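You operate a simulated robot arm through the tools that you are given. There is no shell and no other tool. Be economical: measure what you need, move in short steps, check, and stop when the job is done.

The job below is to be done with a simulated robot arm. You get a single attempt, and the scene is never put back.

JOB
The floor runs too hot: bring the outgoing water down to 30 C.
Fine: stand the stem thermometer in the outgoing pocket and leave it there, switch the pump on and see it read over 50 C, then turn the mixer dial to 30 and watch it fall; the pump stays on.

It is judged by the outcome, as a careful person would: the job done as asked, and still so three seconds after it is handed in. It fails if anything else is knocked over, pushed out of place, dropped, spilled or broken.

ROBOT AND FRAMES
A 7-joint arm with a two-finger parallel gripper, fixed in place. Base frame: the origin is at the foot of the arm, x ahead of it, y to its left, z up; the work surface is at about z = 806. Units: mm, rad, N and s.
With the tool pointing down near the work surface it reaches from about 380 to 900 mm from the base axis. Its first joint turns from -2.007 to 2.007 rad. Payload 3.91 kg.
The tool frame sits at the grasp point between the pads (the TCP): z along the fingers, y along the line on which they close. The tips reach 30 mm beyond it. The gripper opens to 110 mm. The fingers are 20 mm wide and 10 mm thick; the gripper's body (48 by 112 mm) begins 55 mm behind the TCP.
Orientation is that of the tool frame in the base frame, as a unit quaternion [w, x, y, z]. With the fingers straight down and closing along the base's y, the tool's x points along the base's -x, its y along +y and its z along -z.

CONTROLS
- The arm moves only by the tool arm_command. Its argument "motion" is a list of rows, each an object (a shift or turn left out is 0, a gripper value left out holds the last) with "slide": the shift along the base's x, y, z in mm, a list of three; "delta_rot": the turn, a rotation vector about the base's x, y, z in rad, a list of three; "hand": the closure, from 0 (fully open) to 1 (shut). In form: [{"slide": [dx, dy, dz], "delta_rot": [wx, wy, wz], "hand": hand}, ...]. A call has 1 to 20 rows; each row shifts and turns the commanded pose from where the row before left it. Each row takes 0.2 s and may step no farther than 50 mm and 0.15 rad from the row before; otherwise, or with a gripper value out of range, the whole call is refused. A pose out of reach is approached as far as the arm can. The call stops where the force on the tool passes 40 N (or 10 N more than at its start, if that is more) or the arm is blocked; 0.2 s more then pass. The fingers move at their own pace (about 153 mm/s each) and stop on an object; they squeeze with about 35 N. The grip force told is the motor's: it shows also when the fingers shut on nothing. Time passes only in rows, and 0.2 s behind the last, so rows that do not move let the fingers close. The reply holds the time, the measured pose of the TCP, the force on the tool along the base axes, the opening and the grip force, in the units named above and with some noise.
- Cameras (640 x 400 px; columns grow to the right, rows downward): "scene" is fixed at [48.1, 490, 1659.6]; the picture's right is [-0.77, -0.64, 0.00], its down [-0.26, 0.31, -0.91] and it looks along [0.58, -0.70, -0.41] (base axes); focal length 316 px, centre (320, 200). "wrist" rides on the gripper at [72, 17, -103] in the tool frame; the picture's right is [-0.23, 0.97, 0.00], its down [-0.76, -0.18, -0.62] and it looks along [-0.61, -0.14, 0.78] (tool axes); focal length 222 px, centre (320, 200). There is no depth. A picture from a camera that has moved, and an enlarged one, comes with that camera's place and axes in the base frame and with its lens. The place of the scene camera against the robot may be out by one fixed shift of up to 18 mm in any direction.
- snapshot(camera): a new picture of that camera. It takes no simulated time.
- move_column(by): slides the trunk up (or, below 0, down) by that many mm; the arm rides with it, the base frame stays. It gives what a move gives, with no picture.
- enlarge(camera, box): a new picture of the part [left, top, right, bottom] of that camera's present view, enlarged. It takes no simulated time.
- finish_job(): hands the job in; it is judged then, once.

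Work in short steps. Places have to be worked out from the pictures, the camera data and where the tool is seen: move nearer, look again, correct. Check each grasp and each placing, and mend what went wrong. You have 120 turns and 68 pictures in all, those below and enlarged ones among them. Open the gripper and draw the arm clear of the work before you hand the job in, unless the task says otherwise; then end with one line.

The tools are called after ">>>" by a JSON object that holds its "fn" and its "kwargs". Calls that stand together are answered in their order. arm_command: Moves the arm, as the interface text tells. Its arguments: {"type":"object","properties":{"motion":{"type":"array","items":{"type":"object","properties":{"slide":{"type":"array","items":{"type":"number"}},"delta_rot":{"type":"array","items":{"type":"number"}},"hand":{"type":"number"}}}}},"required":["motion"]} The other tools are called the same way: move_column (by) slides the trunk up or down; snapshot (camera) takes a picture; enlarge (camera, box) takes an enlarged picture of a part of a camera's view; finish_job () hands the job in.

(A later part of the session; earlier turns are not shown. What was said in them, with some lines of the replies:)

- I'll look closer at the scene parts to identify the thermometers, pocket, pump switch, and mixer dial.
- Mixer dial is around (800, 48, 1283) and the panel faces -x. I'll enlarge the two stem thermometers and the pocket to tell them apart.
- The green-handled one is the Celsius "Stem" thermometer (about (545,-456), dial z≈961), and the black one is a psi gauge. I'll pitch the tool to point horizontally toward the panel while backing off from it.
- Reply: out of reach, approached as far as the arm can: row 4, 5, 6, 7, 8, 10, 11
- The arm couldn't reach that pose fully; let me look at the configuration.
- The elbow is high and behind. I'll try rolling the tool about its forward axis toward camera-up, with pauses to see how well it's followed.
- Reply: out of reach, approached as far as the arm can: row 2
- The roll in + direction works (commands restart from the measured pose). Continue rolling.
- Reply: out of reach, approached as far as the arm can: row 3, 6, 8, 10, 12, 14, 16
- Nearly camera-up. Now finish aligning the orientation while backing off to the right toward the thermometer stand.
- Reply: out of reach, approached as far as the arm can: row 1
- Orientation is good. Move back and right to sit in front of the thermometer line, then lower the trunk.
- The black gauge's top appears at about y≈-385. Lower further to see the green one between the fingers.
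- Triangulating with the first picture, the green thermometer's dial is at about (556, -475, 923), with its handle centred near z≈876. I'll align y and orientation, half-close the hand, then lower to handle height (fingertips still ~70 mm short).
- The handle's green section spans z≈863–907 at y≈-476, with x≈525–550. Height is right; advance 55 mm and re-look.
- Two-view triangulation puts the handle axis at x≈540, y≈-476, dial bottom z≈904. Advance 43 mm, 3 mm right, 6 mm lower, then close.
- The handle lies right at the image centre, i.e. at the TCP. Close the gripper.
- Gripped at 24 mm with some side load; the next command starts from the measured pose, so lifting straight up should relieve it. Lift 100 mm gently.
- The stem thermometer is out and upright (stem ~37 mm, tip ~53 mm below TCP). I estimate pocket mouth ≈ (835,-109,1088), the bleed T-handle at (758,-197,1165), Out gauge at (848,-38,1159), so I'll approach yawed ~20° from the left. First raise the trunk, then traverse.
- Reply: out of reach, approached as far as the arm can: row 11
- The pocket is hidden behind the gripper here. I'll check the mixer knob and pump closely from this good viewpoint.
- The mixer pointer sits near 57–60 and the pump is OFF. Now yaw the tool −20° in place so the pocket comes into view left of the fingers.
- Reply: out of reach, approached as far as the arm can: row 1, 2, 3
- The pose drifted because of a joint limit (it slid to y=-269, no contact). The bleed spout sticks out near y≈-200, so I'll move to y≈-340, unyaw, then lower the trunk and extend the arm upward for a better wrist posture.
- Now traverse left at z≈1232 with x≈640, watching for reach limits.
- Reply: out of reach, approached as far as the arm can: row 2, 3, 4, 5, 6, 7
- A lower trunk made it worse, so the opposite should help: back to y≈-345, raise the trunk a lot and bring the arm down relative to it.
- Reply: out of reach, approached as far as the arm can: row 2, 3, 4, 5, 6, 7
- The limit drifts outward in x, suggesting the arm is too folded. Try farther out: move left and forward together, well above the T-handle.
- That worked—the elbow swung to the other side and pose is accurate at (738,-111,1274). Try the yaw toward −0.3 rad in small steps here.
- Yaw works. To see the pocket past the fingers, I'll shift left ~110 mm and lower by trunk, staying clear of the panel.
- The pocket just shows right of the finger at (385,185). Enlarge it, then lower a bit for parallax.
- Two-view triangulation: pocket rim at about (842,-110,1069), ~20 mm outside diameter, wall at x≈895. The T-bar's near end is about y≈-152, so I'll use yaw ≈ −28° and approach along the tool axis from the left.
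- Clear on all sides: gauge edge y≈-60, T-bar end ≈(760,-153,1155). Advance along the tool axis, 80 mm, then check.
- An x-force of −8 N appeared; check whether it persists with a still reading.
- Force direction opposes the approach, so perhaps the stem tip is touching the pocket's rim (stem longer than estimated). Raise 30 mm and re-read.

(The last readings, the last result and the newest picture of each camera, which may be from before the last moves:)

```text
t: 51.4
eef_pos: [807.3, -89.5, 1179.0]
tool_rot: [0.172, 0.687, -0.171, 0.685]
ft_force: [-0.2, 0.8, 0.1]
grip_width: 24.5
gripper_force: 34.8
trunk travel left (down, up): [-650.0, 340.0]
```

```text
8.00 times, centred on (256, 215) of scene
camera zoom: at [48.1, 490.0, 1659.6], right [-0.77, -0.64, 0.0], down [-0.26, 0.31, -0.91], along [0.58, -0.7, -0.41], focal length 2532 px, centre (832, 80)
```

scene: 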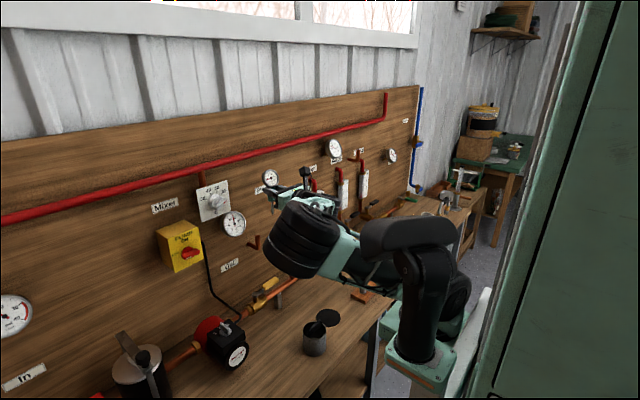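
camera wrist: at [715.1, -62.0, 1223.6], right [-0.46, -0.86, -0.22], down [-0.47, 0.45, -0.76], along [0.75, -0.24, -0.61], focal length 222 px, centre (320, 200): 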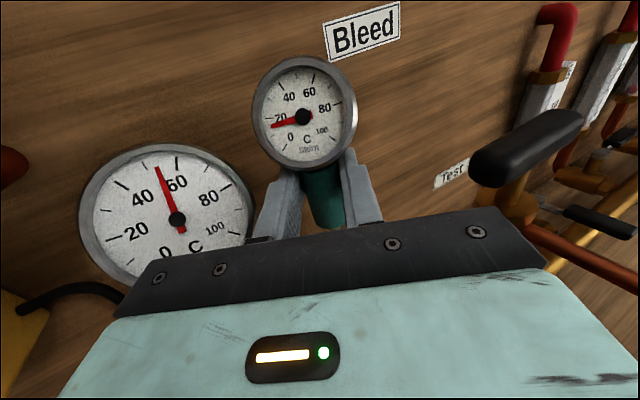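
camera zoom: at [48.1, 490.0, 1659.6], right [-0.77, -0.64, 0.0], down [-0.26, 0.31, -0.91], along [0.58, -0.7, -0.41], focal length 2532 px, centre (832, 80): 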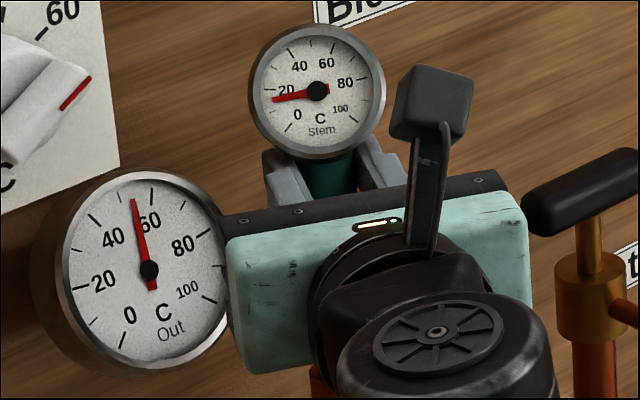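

Force cleared. Now at 30 mm higher, advance slowly to the same point and slightly beyond to discriminate which part touched.

>>> {"fn": "arm_command", "kwargs": {"motion": [{"slide": [5, -2.6, 0]}, {"slide": [5, -2.6, 0]}, {}]}}

>>> {"fn": "arm_command", "kwargs": {"motion": [{"slide": [5, -2.6, 0]}, {"slide": [4, -2, 0]}, {}]}}

```text
t: 52.2
eef_pos: [817.0, -95.3, 1180.4]
tool_rot: [0.172, 0.687, -0.171, 0.685]
ft_force: [0.4, -0.9, -1.7]
grip_width: 24.7
gripper_force: 34.9
trunk travel left (down, up): [-650.0, 340.0]
```

```text
t: 53.0
eef_pos: [824.9, -99.8, 1179.7]
tool_rot: [0.172, 0.687, -0.17, 0.685]
ft_force: [-0.1, 0.3, 0.5]
grip_width: 24.7
gripper_force: 35.5
trunk travel left (down, up): [-650.0, 340.0]
```

No contact at this height, so the stem tip had touched the pocket tube's near side at TCP≈(816.5,-96). Tube+stem radii ≈14 mm, so the pocket axis corresponds to TCP≈(829,-102). Move there and lower slowly with force checks.

>>> {"fn": "arm_command", "kwargs": {"motion": [{"slide": [3.8, -2.4, 0]}, {}, {"slide": [0, 0, -6]}, {"slide": [0, 0, -6]}, {"slide": [0, 0, -6]}, {}]}}

>>> {"fn": "arm_command", "kwargs": {"motion": [{"slide": [0, 0, -5]}, {"slide": [0, 0, -5]}, {}]}}

```text
t: 54.4
eef_pos: [828.3, -103.0, 1162.1]
tool_rot: [0.172, 0.687, -0.171, 0.685]
ft_force: [-0.3, -0.1, -1.0]
grip_width: 24.6
gripper_force: 34.4
trunk travel left (down, up): [-650.0, 340.0]
```

```text
t: 55.2
eef_pos: [828.8, -102.0, 1152.9]
tool_rot: [0.172, 0.687, -0.171, 0.685]
ft_force: [0.4, 0.0, -0.2]
grip_width: 24.6
gripper_force: 35.2
trunk travel left (down, up): [-650.0, 340.0]
```

No contact yet. Continue down in small steps.

>>> {"fn": "arm_command", "kwargs": {"motion": [{"slide": [0, 0, -4]}, {"slide": [0, 0, -4]}, {}]}}

>>> {"fn": "arm_command", "kwargs": {"motion": [{"slide": [0, 0, -5]}, {"slide": [0, 0, -5]}, {}]}}

>>> {"fn": "enlarge", "kwargs": {"camera": "scene", "box": [216, 190, 296, 240]}}

```text
t: 56.0
eef_pos: [830.6, -102.6, 1145.1]
tool_rot: [0.172, 0.687, -0.171, 0.685]
ft_force: [0.1, 0.5, -0.8]
grip_width: 25.0
gripper_force: 34.7
trunk travel left (down, up): [-650.0, 340.0]
```

```text
t: 56.8
eef_pos: [828.7, -101.5, 1133.8]
tool_rot: [0.172, 0.687, -0.171, 0.685]
ft_force: [1.3, 0.2, -0.1]
grip_width: 24.7
gripper_force: 35.1
trunk travel left (down, up): [-650.0, 340.0]
```

```text
8.00 times, centred on (256, 215) of scene
camera zoom: at [48.1, 490.0, 1659.6], right [-0.77, -0.64, 0.0], down [-0.26, 0.31, -0.91], along [0.58, -0.7, -0.41], focal length 2532 px, centre (832, 80)
```

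zoom: 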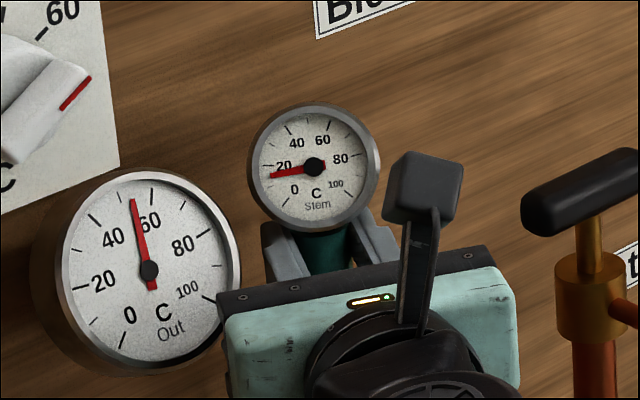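

Still free — the tip is now ~17 mm below where it touched, so it should be inside the tube. Continue down.

>>> {"fn": "arm_command", "kwargs": {"motion": [{"slide": [0, 0, -5]}, {"slide": [0, 0, -5]}, {}]}}

>>> {"fn": "arm_command", "kwargs": {"motion": [{"slide": [0, 0, -4]}, {"slide": [0, 0, -4]}, {}]}}

>>> {"fn": "arm_command", "kwargs": {"motion": [{"slide": [0, 0, -4]}, {"slide": [0, 0, -4]}, {}]}}

```text
t: 57.6
eef_pos: [829.1, -102.2, 1125.8]
tool_rot: [0.172, 0.687, -0.171, 0.685]
ft_force: [1.3, 0.5, -0.9]
grip_width: 24.6
gripper_force: 35.2
trunk travel left (down, up): [-650.0, 340.0]
```

```text
t: 58.4
eef_pos: [829.8, -102.1, 1115.7]
tool_rot: [0.171, 0.687, -0.17, 0.685]
ft_force: [4.8, 1.1, 0.1]
grip_width: 24.4
gripper_force: 34.4
trunk travel left (down, up): [-650.0, 340.0]
```

```text
t: 59.2
eef_pos: [829.1, -102.6, 1107.0]
tool_rot: [0.173, 0.686, -0.172, 0.685]
ft_force: [0.4, 0.1, -0.4]
grip_width: 24.7
gripper_force: 34.8
trunk travel left (down, up): [-650.0, 340.0]
```

A small transient force, then free. Look before going further.

>>> {"fn": "enlarge", "kwargs": {"camera": "scene", "box": [216, 200, 312, 260]}}

>>> {"fn": "snapshot", "kwargs": {"camera": "wrist"}}

```text
6.67 times, centred on (264, 230) of scene
camera zoom: at [48.1, 490.0, 1659.6], right [-0.77, -0.64, 0.0], down [-0.26, 0.31, -0.91], along [0.58, -0.7, -0.41], focal length 2110 px, centre (693, 0)
```

zoom: 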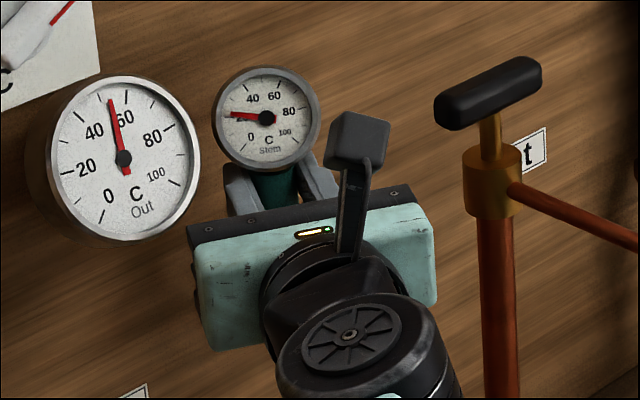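

```text
24 pictures are left
camera wrist: at [728.9, -68.9, 1180.1], right [-0.46, -0.86, -0.22], down [-0.47, 0.45, -0.76], along [0.75, -0.24, -0.61], focal length 222 px, centre (320, 200)
```

wrist: 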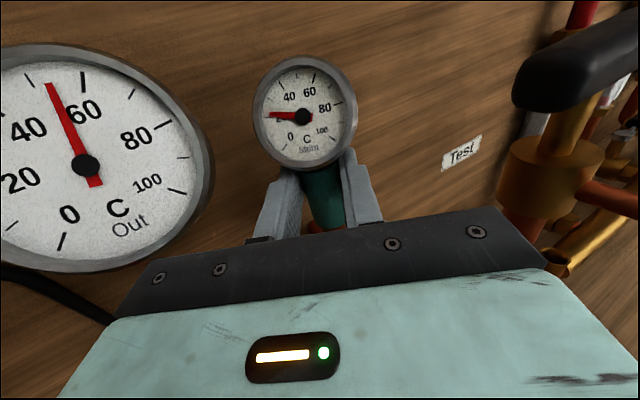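

The stem thermometer's needle has risen (~20), so it is sensing inside the pocket. Continue down until it seats.

>>> {"fn": "arm_command", "kwargs": {"motion": [{"slide": [0, 0, -4]}, {"slide": [0, 0, -4]}, {}]}}

>>> {"fn": "arm_command", "kwargs": {"motion": [{"slide": [0, 0, -3]}, {"slide": [0, 0, -3]}, {}]}}

>>> {"fn": "enlarge", "kwargs": {"camera": "wrist", "box": [240, 40, 400, 240]}}

```text
t: 60.0
eef_pos: [828.5, -101.8, 1106.8]
tool_rot: [0.171, 0.684, -0.171, 0.688]
ft_force: [6.5, 2.5, 36.9]
grip_width: 24.9
gripper_force: 35.0
trunk travel left (down, up): [-650.0, 340.0]
```

```text
t: 60.8
eef_pos: [826.9, -102.0, 1099.3]
tool_rot: [0.172, 0.684, -0.17, 0.688]
ft_force: [3.3, 3.8, 36.6]
grip_width: 24.8
gripper_force: 35.1
trunk travel left (down, up): [-650.0, 340.0]
```

```text
2.00 times, centred on (320, 140) of wrist
camera zoom: at [727.2, -68.2, 1171.2], right [-0.46, -0.86, -0.23], down [-0.46, 0.45, -0.77], along [0.76, -0.24, -0.6], focal length 444 px, centre (320, 320)
```

zoom: 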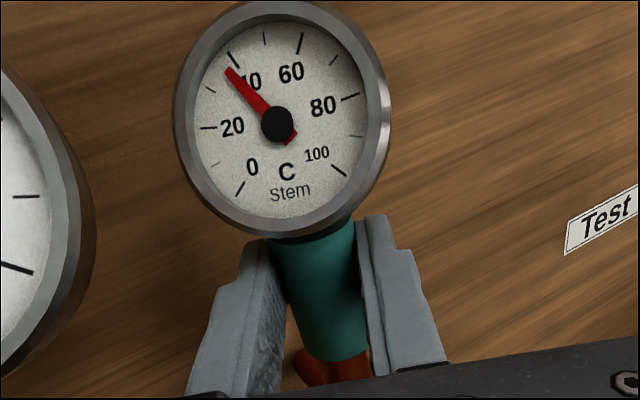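

The thermometer is seated (handle on the pocket rim), already reading ~40 and rising. Relax the downward push and open the fingers a little.

>>> {"fn": "arm_command", "kwargs": {"motion": [{"slide": [0, 0, 1.5]}, {}, {"hand": 0.72}, {"hand": 0.65}, {"hand": 0.6}, {}]}}

>>> {"fn": "enlarge", "kwargs": {"camera": "wrist", "box": [240, 40, 400, 240]}}

```text
t: 62.2
eef_pos: [829.6, -102.6, 1095.0]
tool_rot: [0.172, 0.687, -0.17, 0.685]
ft_force: [0.1, 0.2, -0.1]
grip_width: 44.2
gripper_force: 0.0
trunk travel left (down, up): [-650.0, 340.0]
```

```text
2.00 times, centred on (320, 140) of wrist
camera zoom: at [728.8, -69.0, 1168.7], right [-0.46, -0.86, -0.22], down [-0.47, 0.45, -0.76], along [0.75, -0.24, -0.61], focal length 444 px, centre (320, 320)
```

zoom: 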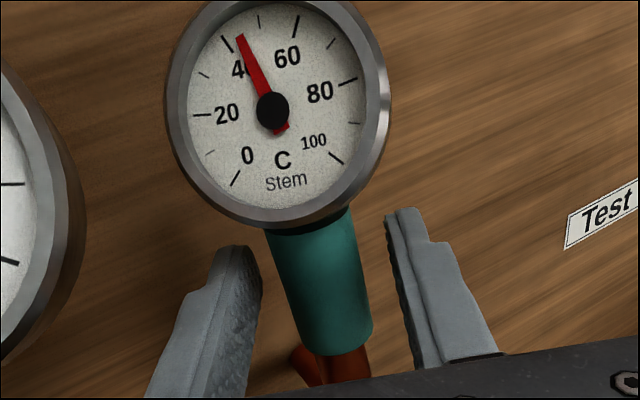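

Standing free and upright. Retreat along the tool axis.

>>> {"fn": "arm_command", "kwargs": {"motion": [{"slide": [-9, 4.7, 0]}, {"slide": [-18, 9.4, 0]}, {"slide": [-22, 11.7, 0]}, {"slide": [-26.5, 14, 0]}, {"slide": [-26.5, 14, 0]}, {"slide": [-20, 10, 0]}, {}]}}

>>> {"fn": "snapshot", "kwargs": {"camera": "wrist"}}

```text
t: 63.8
eef_pos: [706.6, -38.1, 1095.4]
tool_rot: [0.172, 0.687, -0.17, 0.685]
ft_force: [0.4, 0.4, -1.5]
grip_width: 43.9
gripper_force: 0.1
trunk travel left (down, up): [-650.0, 340.0]
```

```text
21 pictures are left
camera wrist: at [605.6, -4.5, 1167.7], right [-0.46, -0.86, -0.23], down [-0.47, 0.45, -0.76], along [0.75, -0.24, -0.61], focal length 222 px, centre (320, 200)
```

wrist: 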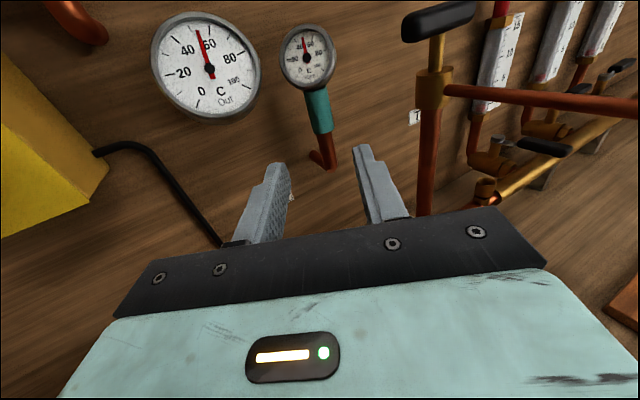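

The thermometer stands in the pocket on its own. Now go to the pump switch (est. (807,151,1158)): raise, unyaw, shift left while staying at x≈690.

>>> {"fn": "move_column", "kwargs": {"by": 65}}

>>> {"fn": "arm_command", "kwargs": {"motion": [{"slide": [-5, 30, 0], "delta_rot": [0, 0, 0.1]}, {"slide": [-5, 30, 0], "delta_rot": [0, 0, 0.1]}, {"slide": [0, 30, 0], "delta_rot": [0, 0, 0.1]}, {"slide": [0, 30, 0], "delta_rot": [0, 0, 0.1]}, {"slide": [0, 30, 0], "delta_rot": [0, 0, 0.085]}, {"slide": [0, 30, 0]}, {}]}}

>>> {"fn": "snapshot", "kwargs": {"camera": "wrist"}}

```text
t: 64.9
eef_pos: [706.1, -37.6, 1161.0]
tool_rot: [0.173, 0.687, -0.171, 0.684]
ft_force: [-0.7, -0.2, 0.0]
grip_width: 43.8
gripper_force: 0.1
trunk travel left (down, up): [-715.0, 275.0]
```

```text
t: 66.5
eef_pos: [700.8, 136.9, 1159.0]
tool_rot: [0.009, 0.707, -0.005, 0.707]
ft_force: [-0.1, -0.8, 0.0]
grip_width: 44.0
gripper_force: 0.1
trunk travel left (down, up): [-715.0, 275.0]
```

```text
20 pictures are left
camera wrist: at [594.9, 121.6, 1230.6], right [-0.02, -0.98, -0.22], down [-0.62, 0.18, -0.76], along [0.78, 0.12, -0.61], focal length 222 px, centre (320, 200)
```

wrist: 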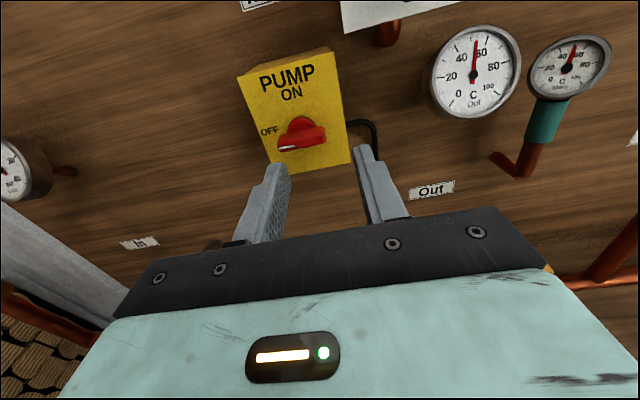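

Pump knob at ≈(808,154,1150) with its bar horizontal (OFF). Roll the hand −90° so the fingers close vertically, aligning y/z.

>>> {"fn": "arm_command", "kwargs": {"motion": [{"slide": [0, 3, -2], "delta_rot": [-0.15, 0, 0]}, {"slide": [0, 3, -2], "delta_rot": [-0.15, 0, 0]}, {"slide": [0, 3, -2], "delta_rot": [-0.15, 0, 0]}, {"slide": [0, 3, -2], "delta_rot": [-0.15, 0, 0]}, {"slide": [0, 3, -1], "delta_rot": [-0.15, 0, 0]}, {"slide": [0, 2, 0], "delta_rot": [-0.15, 0, 0]}, {"delta_rot": [-0.15, 0, 0]}, {"delta_rot": [-0.15, 0, 0]}, {"delta_rot": [-0.15, 0, 0]}, {"delta_rot": [-0.15, 0, 0]}, {"delta_rot": [-0.07, 0, 0]}, {}]}}

>>> {"fn": "snapshot", "kwargs": {"camera": "wrist"}}

```text
t: 69.1
eef_pos: [699.7, 153.9, 1152.8]
tool_rot: [0.504, 0.503, 0.495, 0.498]
ft_force: [-0.1, -0.1, -1.2]
grip_width: 44.0
gripper_force: 0.0
trunk travel left (down, up): [-715.0, 275.0]
```

```text
19 pictures are left
camera wrist: at [595.1, 227.6, 1168.9], right [-0.01, -0.23, 0.97], down [-0.63, -0.75, -0.18], along [0.77, -0.62, -0.14], focal length 222 px, centre (320, 200)
```

wrist: 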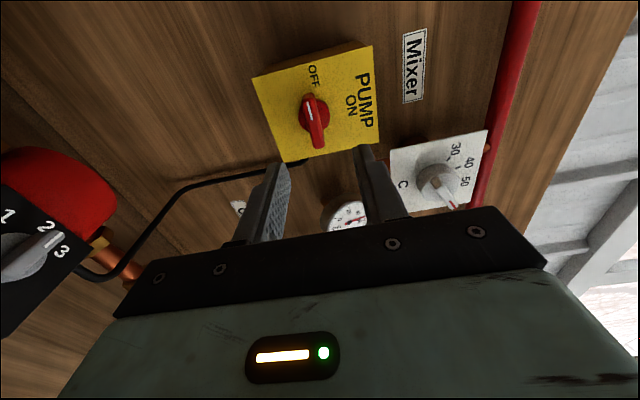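

Knob centre confirmed at y≈156, z≈1148. Adjust z and advance to x≈782, watching the force.

>>> {"fn": "arm_command", "kwargs": {"motion": [{"slide": [20, 1, -4]}, {"slide": [25, 0, 0]}, {"slide": [20, 0, 0]}, {"slide": [12, 0, 0]}, {"slide": [5, 0, 0]}, {}]}}

>>> {"fn": "snapshot", "kwargs": {"camera": "wrist"}}

```text
t: 70.5
eef_pos: [779.1, 160.2, 1146.7]
tool_rot: [0.502, 0.499, 0.498, 0.501]
ft_force: [-0.2, -0.1, 0.7]
grip_width: 44.4
gripper_force: 0.1
trunk travel left (down, up): [-715.0, 275.0]
```

```text
18 pictures are left
camera wrist: at [674.0, 233.0, 1163.1], right [-0.01, -0.23, 0.97], down [-0.62, -0.76, -0.18], along [0.78, -0.61, -0.14], focal length 222 px, centre (320, 200)
```

wrist: 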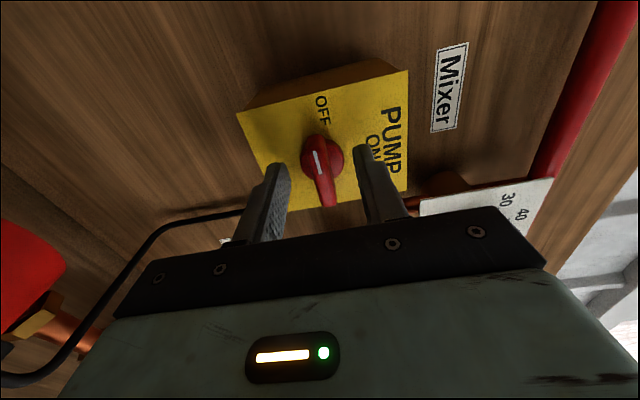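

Bar lies midway between the fingers. Advance a bit more with force checks.

>>> {"fn": "arm_command", "kwargs": {"motion": [{"slide": [5, -2, 1]}, {"slide": [4, 0, 0]}, {}]}}

>>> {"fn": "arm_command", "kwargs": {"motion": [{"slide": [4, 0, 0]}, {"slide": [3, 0, 0]}, {}]}}

>>> {"fn": "enlarge", "kwargs": {"camera": "wrist", "box": [230, 110, 420, 240]}}

```text
t: 71.3
eef_pos: [788.1, 158.1, 1148.0]
tool_rot: [0.502, 0.499, 0.498, 0.501]
ft_force: [-0.3, 0.3, 0.6]
grip_width: 44.1
gripper_force: 0.0
trunk travel left (down, up): [-715.0, 275.0]
```

```text
t: 72.1
eef_pos: [794.3, 158.3, 1149.0]
tool_rot: [0.502, 0.499, 0.498, 0.5]
ft_force: [0.0, -0.1, 0.6]
grip_width: 43.9
gripper_force: 0.1
trunk travel left (down, up): [-715.0, 275.0]
```

```text
3.08 times, centred on (325, 175) of wrist
camera zoom: at [689.3, 230.9, 1164.4], right [-0.01, -0.23, 0.97], down [-0.62, -0.76, -0.18], along [0.78, -0.61, -0.14], focal length 684 px, centre (305, 277)
```

zoom: 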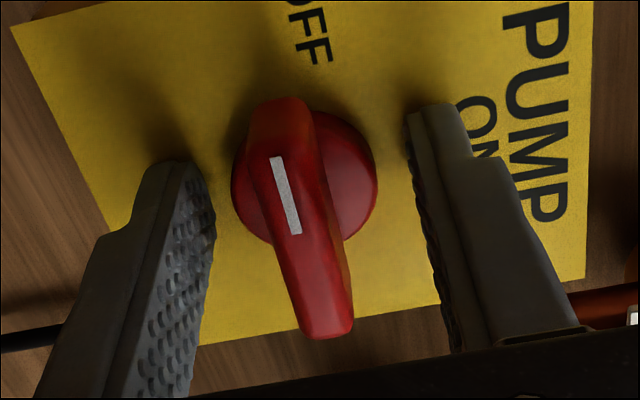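

Fingers straddle the bar and TCP lies on the knob axis. Close and turn clockwise (+x) 90°.

>>> {"fn": "arm_command", "kwargs": {"motion": [{"hand": 0.8}, {"hand": 1}, {"hand": 1}, {"hand": 1}, {}]}}

>>> {"fn": "arm_command", "kwargs": {"motion": [{"delta_rot": [0.1, 0, 0]}, {"delta_rot": [0.12, 0, 0]}, {"delta_rot": [0.12, 0, 0]}, {"delta_rot": [0.12, 0, 0]}, {"delta_rot": [0.12, 0, 0]}, {"delta_rot": [0.12, 0, 0]}, {}]}}

```text
t: 73.3
eef_pos: [794.3, 158.4, 1148.2]
tool_rot: [0.502, 0.499, 0.499, 0.5]
ft_force: [-5.7, -1.0, -8.8]
grip_width: 31.6
gripper_force: 44.8
trunk travel left (down, up): [-715.0, 275.0]
```

```text
t: 74.9
eef_pos: [794.6, 157.0, 1149.9]
tool_rot: [0.3, 0.641, 0.295, 0.642]
ft_force: [17.3, 0.6, 11.1]
grip_width: 31.5
gripper_force: 45.0
trunk travel left (down, up): [-715.0, 275.0]
```

Grip width 31 mm is wider than expected; check whether the knob is actually turning.

>>> {"fn": "snapshot", "kwargs": {"camera": "wrist"}}

```text
16 pictures are left
camera wrist: at [689.2, 202.6, 1208.4], right [-0.01, -0.8, 0.6], down [-0.62, -0.46, -0.63], along [0.78, -0.38, -0.5], focal length 222 px, centre (320, 200)
```

wrist: 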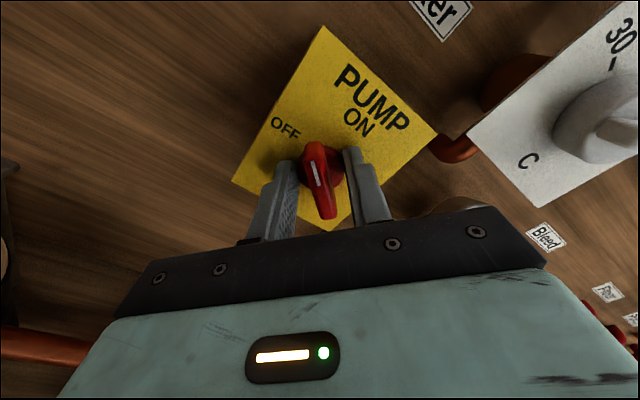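

The knob turns with the hand (bar already pointing between OFF and ON). Continue the remaining ~0.87 rad.

>>> {"fn": "arm_command", "kwargs": {"motion": [{"delta_rot": [0.12, 0, 0]}, {"delta_rot": [0.12, 0, 0]}, {"delta_rot": [0.12, 0, 0]}, {"delta_rot": [0.12, 0, 0]}, {"delta_rot": [0.12, 0, 0]}, {"delta_rot": [0.12, 0, 0]}, {"delta_rot": [0.13, 0, 0]}, {}]}}

>>> {"fn": "enlarge", "kwargs": {"camera": "wrist", "box": [220, 40, 420, 240]}}

```text
t: 76.7
eef_pos: [794.5, 155.0, 1150.5]
tool_rot: [0.008, 0.706, 0.003, 0.708]
ft_force: [22.6, -11.9, 27.3]
grip_width: 31.5
gripper_force: 45.0
trunk travel left (down, up): [-715.0, 275.0]
```

```text
2.00 times, centred on (320, 140) of wrist
camera zoom: at [688.9, 140.8, 1222.7], right [-0.01, -0.98, -0.21], down [-0.62, 0.17, -0.77], along [0.78, 0.12, -0.61], focal length 444 px, centre (320, 320)
```

zoom: 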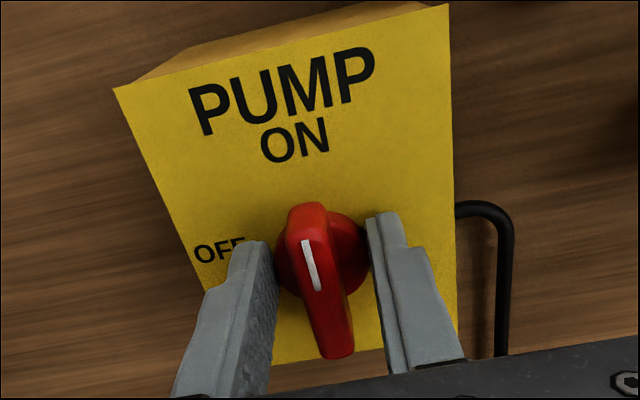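

The knob points up to ON. Release and retreat.

>>> {"fn": "arm_command", "kwargs": {"motion": [{"hand": 0.6}, {"hand": 0.5}, {}, {"slide": [-15, 0, 0]}, {"slide": [-25, 0, 0]}, {"slide": [-30, 0, 0]}, {"slide": [-20, 0, 0]}, {}]}}

>>> {"fn": "enlarge", "kwargs": {"camera": "wrist", "box": [230, 0, 640, 240]}}

```text
t: 78.5
eef_pos: [706.6, 151.6, 1147.3]
tool_rot: [0.012, 0.708, 0.003, 0.706]
ft_force: [-0.1, 0.2, -1.1]
grip_width: 55.2
gripper_force: 0.1
trunk travel left (down, up): [-715.0, 275.0]
```

```text
1.56 times, centred on (435, 120) of wrist
camera zoom: at [601.2, 138.2, 1219.8], right [-0.01, -0.98, -0.21], down [-0.62, 0.17, -0.76], along [0.78, 0.12, -0.61], focal length 347 px, centre (140, 325)
```

zoom: 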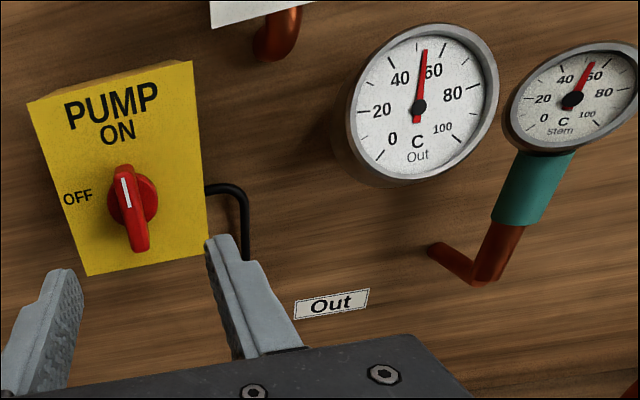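

Pump is ON and the stem needle is about 55+. Move up to the mixer (trunk +130, y≈48), then take a clean reading.

>>> {"fn": "move_column", "kwargs": {"by": 130}}

>>> {"fn": "arm_command", "kwargs": {"motion": [{"slide": [0, -35, 0]}, {"slide": [0, -35, 0]}, {"slide": [0, -30, 0]}, {}]}}

>>> {"fn": "enlarge", "kwargs": {"camera": "scene", "box": [190, 175, 286, 235]}}

>>> {"fn": "snapshot", "kwargs": {"camera": "wrist"}}

```text
t: 80.0
eef_pos: [705.9, 153.0, 1278.1]
tool_rot: [0.012, 0.708, 0.002, 0.706]
ft_force: [-0.8, -1.0, 0.6]
grip_width: 55.1
gripper_force: 0.0
trunk travel left (down, up): [-845.0, 145.0]
```

```text
t: 81.0
eef_pos: [704.3, 57.8, 1278.3]
tool_rot: [0.009, 0.708, 0.006, 0.706]
ft_force: [-0.2, 0.3, -0.4]
grip_width: 55.2
gripper_force: 0.0
trunk travel left (down, up): [-845.0, 145.0]
```

```text
6.67 times, centred on (238, 205) of scene
camera zoom: at [48.1, 490.0, 1659.6], right [-0.77, -0.64, 0.0], down [-0.26, 0.31, -0.91], along [0.58, -0.7, -0.41], focal length 2110 px, centre (867, 167)
```

zoom: 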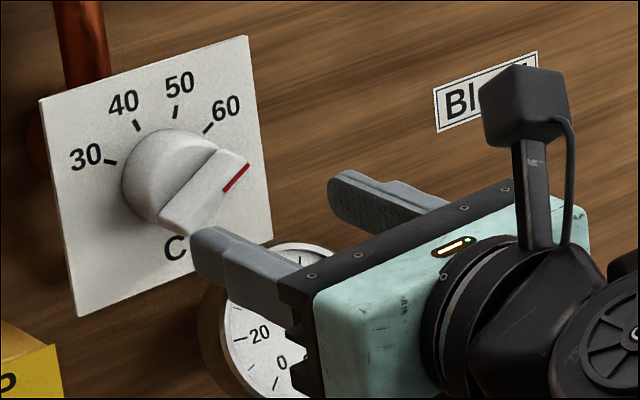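

```text
12 pictures are left
camera wrist: at [597.8, 42.2, 1350.3], right [0.0, -0.98, -0.21], down [-0.62, 0.16, -0.76], along [0.78, 0.13, -0.61], focal length 222 px, centre (320, 200)
```

wrist: 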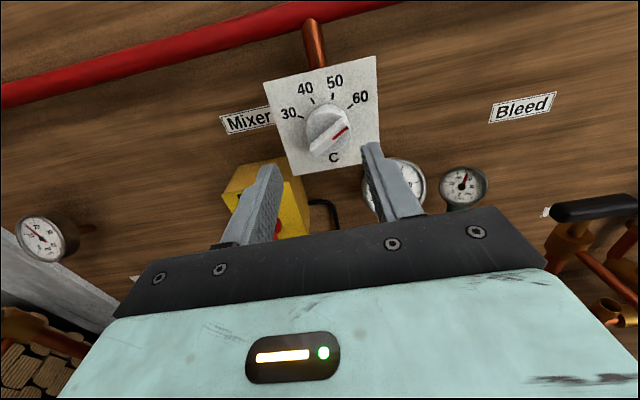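

Zoom in on the mixer and the stem thermometer from this viewpoint.

>>> {"fn": "enlarge", "kwargs": {"camera": "wrist", "box": [262, 55, 390, 175]}}

>>> {"fn": "enlarge", "kwargs": {"camera": "wrist", "box": [430, 155, 500, 215]}}

```text
3.33 times, centred on (326, 115) of wrist
camera zoom: at [597.8, 42.2, 1350.3], right [0.0, -0.98, -0.21], down [-0.62, 0.16, -0.76], along [0.78, 0.13, -0.61], focal length 740 px, centre (300, 483)
```

zoom: 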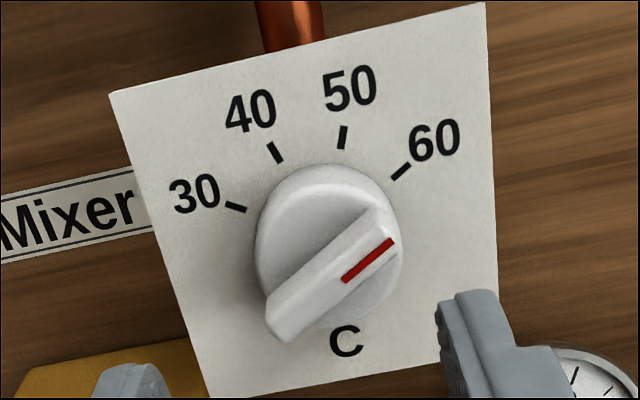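

```text
6.67 times, centred on (465, 185) of wrist
camera zoom: at [597.8, 42.2, 1350.3], right [0.0, -0.98, -0.21], down [-0.62, 0.16, -0.76], along [0.78, 0.13, -0.61], focal length 1481 px, centre (-647, 300)
```

zoom: 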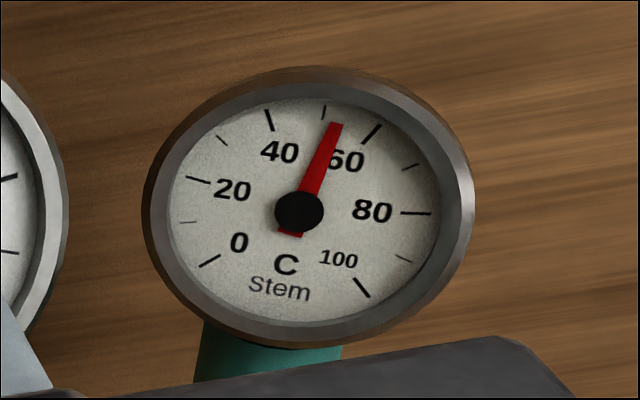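

The stem reads ≈53 °C, over 50 as required. Scale is 45° per 10 °C with the pointer ≈56° right of vertical, 30 at −67.5°. Roll the hand +0.98 rad to match the knob's bar, centring on it.

>>> {"fn": "arm_command", "kwargs": {"motion": [{"slide": [0, -3, -3], "delta_rot": [0.12, 0, 0]}, {"slide": [0, -3, -3], "delta_rot": [0.12, 0, 0]}, {"delta_rot": [0.12, 0, 0]}, {"delta_rot": [0.12, 0, 0]}, {"delta_rot": [0.12, 0, 0]}, {"delta_rot": [0.12, 0, 0]}, {"delta_rot": [0.12, 0, 0]}, {"delta_rot": [0.12, 0, 0]}, {}]}}

>>> {"fn": "snapshot", "kwargs": {"camera": "wrist"}}

```text
t: 83.0
eef_pos: [704.2, 50.1, 1272.1]
tool_rot: [-0.319, 0.633, -0.322, 0.628]
ft_force: [-0.5, 0.3, -0.3]
grip_width: 54.8
gripper_force: 0.1
trunk travel left (down, up): [-845.0, 145.0]
```

```text
9 pictures are left
camera wrist: at [598.5, -17.3, 1301.5], right [-0.01, -0.39, -0.92], down [-0.62, 0.72, -0.3], along [0.78, 0.57, -0.25], focal length 222 px, centre (320, 200)
```

wrist: 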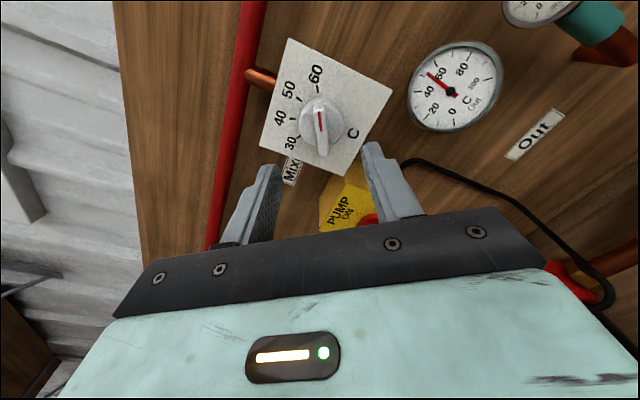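

Roll matches the bar; knob centre triangulates to ≈(807,51,1270). Advance with slight correction, gently at the end.

>>> {"fn": "arm_command", "kwargs": {"motion": [{"slide": [20, 1, -1.5]}, {"slide": [25, 0, 0]}, {"slide": [20, 0, 0]}, {"slide": [8, 0, 0]}, {"slide": [4, 0, 0]}, {}]}}

>>> {"fn": "enlarge", "kwargs": {"camera": "wrist", "box": [220, 80, 420, 240]}}

```text
t: 84.1
eef_pos: [770.5, 55.8, 1279.6]
tool_rot: [-0.314, 0.635, -0.324, 0.627]
ft_force: [-30.6, 2.7, -3.6]
grip_width: 56.1
gripper_force: 1.6
out of reach, approached as far as the arm can: row 1, 2, 3
trunk travel left (down, up): [-845.0, 145.0]
stopped in row 5: the force on the tool passed its limit (the readings are from after the stop); the commanded pose is now the measured one
```

```text
2.50 times, centred on (320, 160) of wrist
camera zoom: at [665.1, -11.4, 1310.4], right [-0.02, -0.4, -0.92], down [-0.62, 0.72, -0.3], along [0.78, 0.57, -0.26], focal length 555 px, centre (320, 300)
```

zoom: 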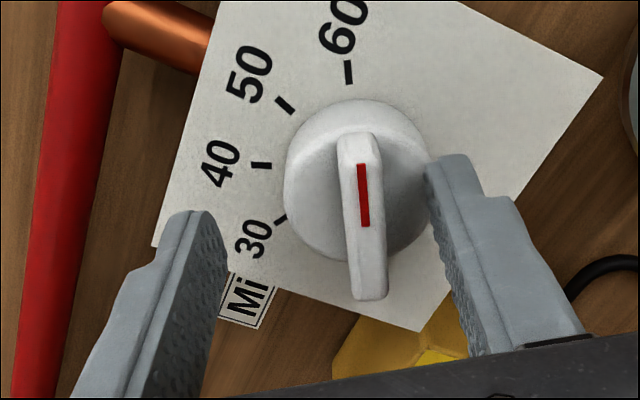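

The arm hit a joint limit at this roll and a finger touched the knob skirt off-centre. Back off, reduce the roll by 0.3 rad (a misalignment only nudges the knob in the wanted direction), recentre and open wider.

>>> {"fn": "arm_command", "kwargs": {"motion": [{"slide": [-10, 0, 0]}, {"slide": [-20, -1, -2], "delta_rot": [-0.1, 0, 0], "hand": 0.38}, {"slide": [0, -2, -3], "delta_rot": [-0.1, 0, 0]}, {"slide": [0, -2, -4], "delta_rot": [-0.1, 0, 0]}, {}]}}

>>> {"fn": "arm_command", "kwargs": {"motion": [{"slide": [15, 0, 0]}, {"slide": [12, 0, 0]}, {}]}}

```text
t: 85.3
eef_pos: [742.3, 50.9, 1268.9]
tool_rot: [-0.216, 0.676, -0.225, 0.668]
ft_force: [0.4, 0.1, 0.2]
grip_width: 68.4
gripper_force: 0.1
trunk travel left (down, up): [-845.0, 145.0]
```

```text
t: 86.1
eef_pos: [770.3, 51.8, 1269.2]
tool_rot: [-0.217, 0.676, -0.226, 0.667]
ft_force: [-0.3, 1.0, 0.7]
grip_width: 68.1
gripper_force: 0.1
trunk travel left (down, up): [-845.0, 145.0]
```

No limit and no contact now at x=770, on the knob axis. Advance a bit further and look.

>>> {"fn": "arm_command", "kwargs": {"motion": [{"slide": [6, -0.5, 1]}, {"slide": [6, 0, 0]}, {}]}}

>>> {"fn": "enlarge", "kwargs": {"camera": "wrist", "box": [220, 80, 420, 240]}}

```text
t: 86.9
eef_pos: [783.2, 52.0, 1271.1]
tool_rot: [-0.217, 0.675, -0.227, 0.667]
ft_force: [0.8, -0.3, 0.6]
grip_width: 68.4
gripper_force: 0.0
trunk travel left (down, up): [-845.0, 145.0]
```

```text
2.50 times, centred on (320, 160) of wrist
camera zoom: at [677.2, -4.7, 1320.8], right [-0.02, -0.65, -0.76], down [-0.63, 0.6, -0.5], along [0.78, 0.47, -0.42], focal length 555 px, centre (320, 300)
```

zoom: 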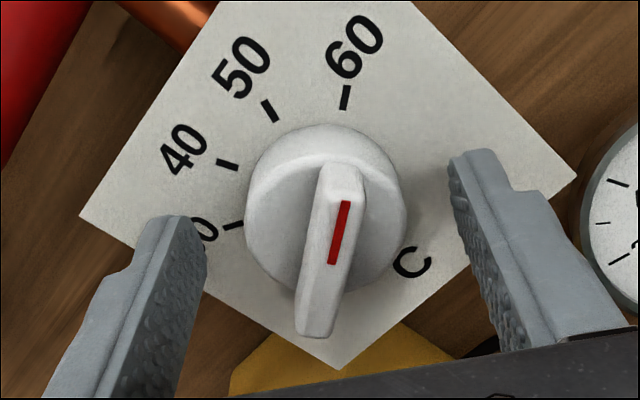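

Well-centred. Close here and see what width it stops at.

>>> {"fn": "arm_command", "kwargs": {"motion": [{"hand": 0.6}, {"hand": 0.8}, {"hand": 1}, {"hand": 1}, {}]}}

```text
t: 88.1
eef_pos: [781.3, 49.4, 1271.9]
tool_rot: [-0.216, 0.676, -0.225, 0.667]
ft_force: [-2.7, -4.5, -7.0]
grip_width: 40.4
gripper_force: 45.3
trunk travel left (down, up): [-845.0, 145.0]
```

It holds the round skirt (40 mm). Turn counter-clockwise ~1.9 rad, then check the pointer.

>>> {"fn": "arm_command", "kwargs": {"motion": [{"delta_rot": [-0.12, 0, 0]}, {"delta_rot": [-0.12, 0, 0]}, {"delta_rot": [-0.12, 0, 0]}, {"delta_rot": [-0.12, 0, 0]}, {"delta_rot": [-0.12, 0, 0]}, {"delta_rot": [-0.12, 0, 0]}, {"delta_rot": [-0.12, 0, 0]}, {"delta_rot": [-0.12, 0, 0]}, {"delta_rot": [-0.12, 0, 0]}, {"delta_rot": [-0.12, 0, 0]}, {"delta_rot": [-0.12, 0, 0]}, {"delta_rot": [-0.12, 0, 0]}, {"delta_rot": [-0.12, 0, 0]}, {"delta_rot": [-0.12, 0, 0]}, {"delta_rot": [-0.12, 0, 0]}, {}]}}

>>> {"fn": "enlarge", "kwargs": {"camera": "wrist", "box": [220, 80, 420, 240]}}

```text
t: 91.5
eef_pos: [781.9, 50.4, 1270.5]
tool_rot: [0.395, 0.589, 0.385, 0.591]
ft_force: [-22.3, 1.4, -29.0]
grip_width: 40.3
gripper_force: 44.7
trunk travel left (down, up): [-845.0, 145.0]
```

```text
2.50 times, centred on (320, 160) of wrist
camera zoom: at [677.4, 112.4, 1312.4], right [-0.01, -0.59, 0.81], down [-0.63, -0.62, -0.47], along [0.78, -0.51, -0.36], focal length 555 px, centre (320, 300)
```

zoom: 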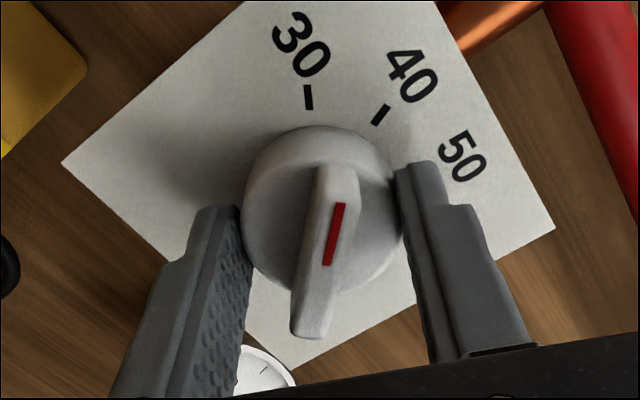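

The knob turns without slip: pointer is ≈22° short relative to the hand's axis with the 30 tick at ≈2°. Turn a further −0.35 rad.

>>> {"fn": "arm_command", "kwargs": {"motion": [{"delta_rot": [-0.12, 0, 0]}, {"delta_rot": [-0.12, 0, 0]}, {"delta_rot": [-0.11, 0, 0]}, {}, {}]}}

>>> {"fn": "enlarge", "kwargs": {"camera": "wrist", "box": [220, 80, 420, 240]}}

```text
t: 92.7
eef_pos: [783.1, 52.4, 1269.8]
tool_rot: [0.489, 0.512, 0.483, 0.515]
ft_force: [-28.1, 7.2, -34.5]
grip_width: 40.4
gripper_force: 45.2
trunk travel left (down, up): [-845.0, 145.0]
```

```text
2.50 times, centred on (320, 160) of wrist
camera zoom: at [677.3, 123.8, 1288.9], right [-0.01, -0.28, 0.96], down [-0.62, -0.75, -0.23], along [0.78, -0.6, -0.17], focal length 555 px, centre (320, 300)
```

zoom: 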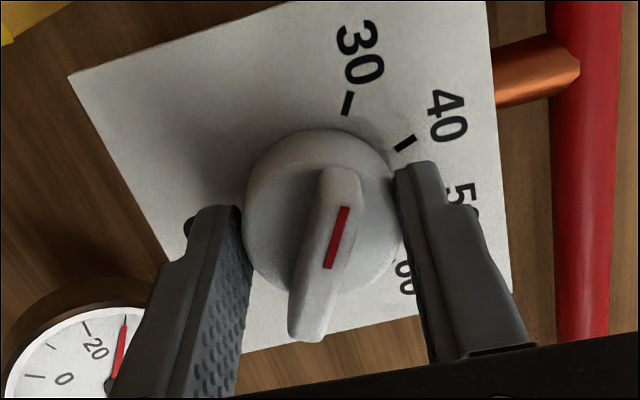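

By image geometry the pointer is parallel to the 30 tick within a couple of degrees. Release, back off, and roll partway up to view the dial and thermometer.

>>> {"fn": "arm_command", "kwargs": {"motion": [{"hand": 0.6}, {"hand": 0.4}, {}, {"slide": [-15, 0, 0]}, {"slide": [-25, 0, 0]}, {"slide": [-25, 0, 0]}, {"slide": [-10, 0, 0], "delta_rot": [0.15, 0, 0]}, {"delta_rot": [0.15, 0, 0]}, {"delta_rot": [0.15, 0, 0]}, {"delta_rot": [0.15, 0, 0]}, {"delta_rot": [0.15, 0, 0]}, {"delta_rot": [0.15, 0, 0]}, {"delta_rot": [0.15, 0, 0]}, {"delta_rot": [0.15, 0, 0]}, {"delta_rot": [0.15, 0, 0]}, {"delta_rot": [0.15, 0, 0]}, {}]}}

>>> {"fn": "enlarge", "kwargs": {"camera": "wrist", "box": [250, 40, 510, 220]}}

```text
t: 96.3
eef_pos: [707.4, 51.3, 1271.5]
tool_rot: [0.01, 0.709, 0.0, 0.705]
ft_force: [0.0, -0.4, -0.5]
grip_width: 66.0
gripper_force: 0.1
trunk travel left (down, up): [-845.0, 145.0]
```

```text
2.22 times, centred on (380, 130) of wrist
camera zoom: at [602.2, 36.8, 1343.9], right [-0.02, -0.98, -0.21], down [-0.63, 0.18, -0.76], along [0.78, 0.12, -0.61], focal length 494 px, centre (187, 356)
```

zoom: 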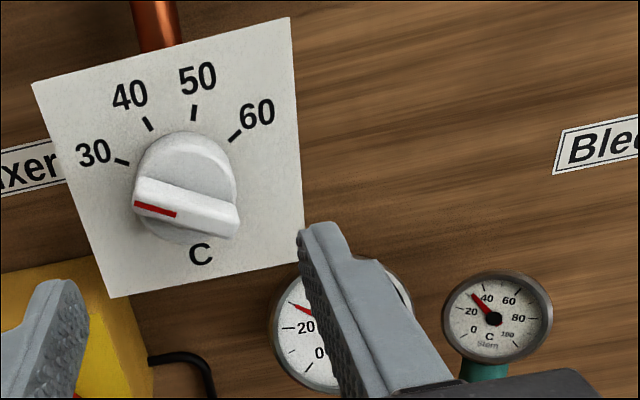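

Pointer is parallel to the 30 tick and the stem reading is falling (~35). Move clear and wait a few seconds, then read again.

>>> {"fn": "arm_command", "kwargs": {"motion": [{"slide": [-5, 25, 5]}, {"slide": [-5, 25, 5]}, {"slide": [-5, 25, 5]}, {}, {}, {}, {}, {}, {}, {}, {}, {}, {}, {}, {}, {}, {}, {}, {}, {}]}}

>>> {"fn": "enlarge", "kwargs": {"camera": "scene", "box": [190, 175, 286, 250]}}

```text
t: 100.5
eef_pos: [693.9, 120.5, 1286.9]
tool_rot: [0.015, 0.709, -0.003, 0.705]
ft_force: [0.7, -0.6, -0.3]
grip_width: 66.1
gripper_force: 0.0
trunk travel left (down, up): [-845.0, 145.0]
```

```text
5.33 times, centred on (238, 212) of scene
camera zoom: at [48.1, 490.0, 1659.6], right [-0.77, -0.64, 0.0], down [-0.26, 0.31, -0.91], along [0.58, -0.7, -0.41], focal length 1688 px, centre (757, 133)
```

zoom: 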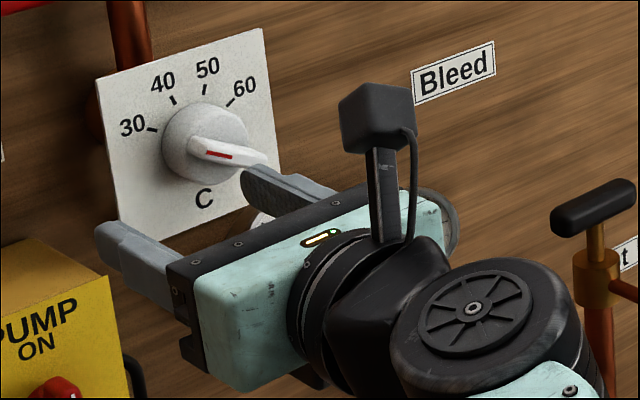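

The arm hides the gauge from that camera; use the wrist view for the stem gauge.

>>> {"fn": "enlarge", "kwargs": {"camera": "wrist", "box": [300, 40, 600, 250]}}

```text
1.90 times, centred on (450, 145) of wrist
camera zoom: at [589.3, 107.6, 1358.4], right [-0.03, -0.98, -0.21], down [-0.62, 0.18, -0.76], along [0.78, 0.11, -0.61], focal length 423 px, centre (72, 305)
```

zoom: 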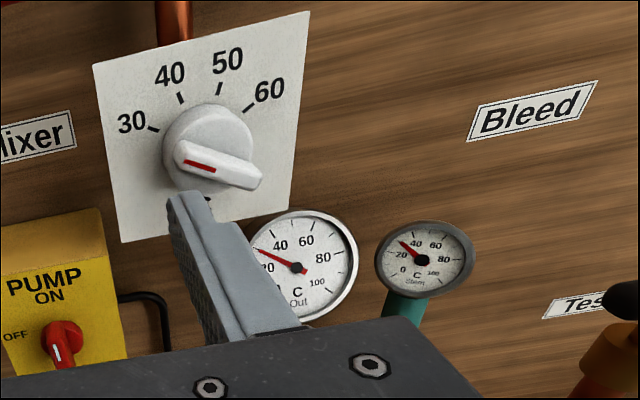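

Both gauges look near 30. One precise zoom on the two dials.

>>> {"fn": "enlarge", "kwargs": {"camera": "wrist", "box": [415, 135, 535, 200]}}

```text
5.33 times, centred on (475, 168) of wrist
camera zoom: at [589.3, 107.6, 1358.4], right [-0.03, -0.98, -0.21], down [-0.62, 0.18, -0.76], along [0.78, 0.11, -0.61], focal length 1185 px, centre (-507, 373)
```

zoom: 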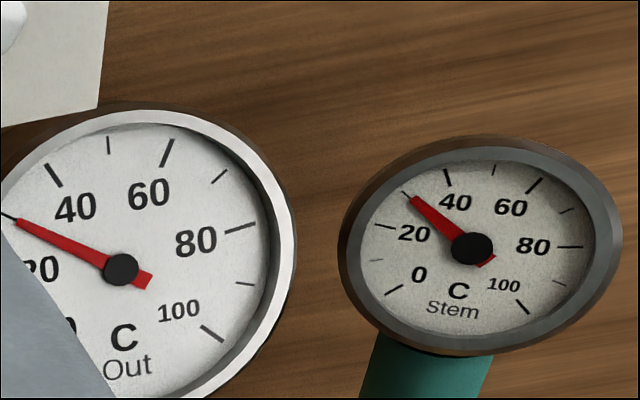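

Both the stem and Out gauges sit exactly on the 30 tick, and the pump is ON. Open the hand, back off slightly, and hand in.

>>> {"fn": "arm_command", "kwargs": {"motion": [{"slide": [-8, 5, 0], "hand": 0.0}, {}, {}]}}

>>> {"fn": "finish_job", "kwargs": {}}

```text
t: 101.3
eef_pos: [693.0, 111.7, 1284.4]
tool_rot: [0.029, 0.708, -0.013, 0.705]
ft_force: [-0.1, 0.4, -0.1]
grip_width: 110.0
gripper_force: 0.1
trunk travel left (down, up): [-845.0, 145.0]
```

```text
The job is handed in.
```

The outgoing water is down to 30 C: the stem thermometer is standing in the outgoing pocket and read about 53 C with the pump on, then fell to 30 C after I turned the mixer dial to 30, and the pump is still on.
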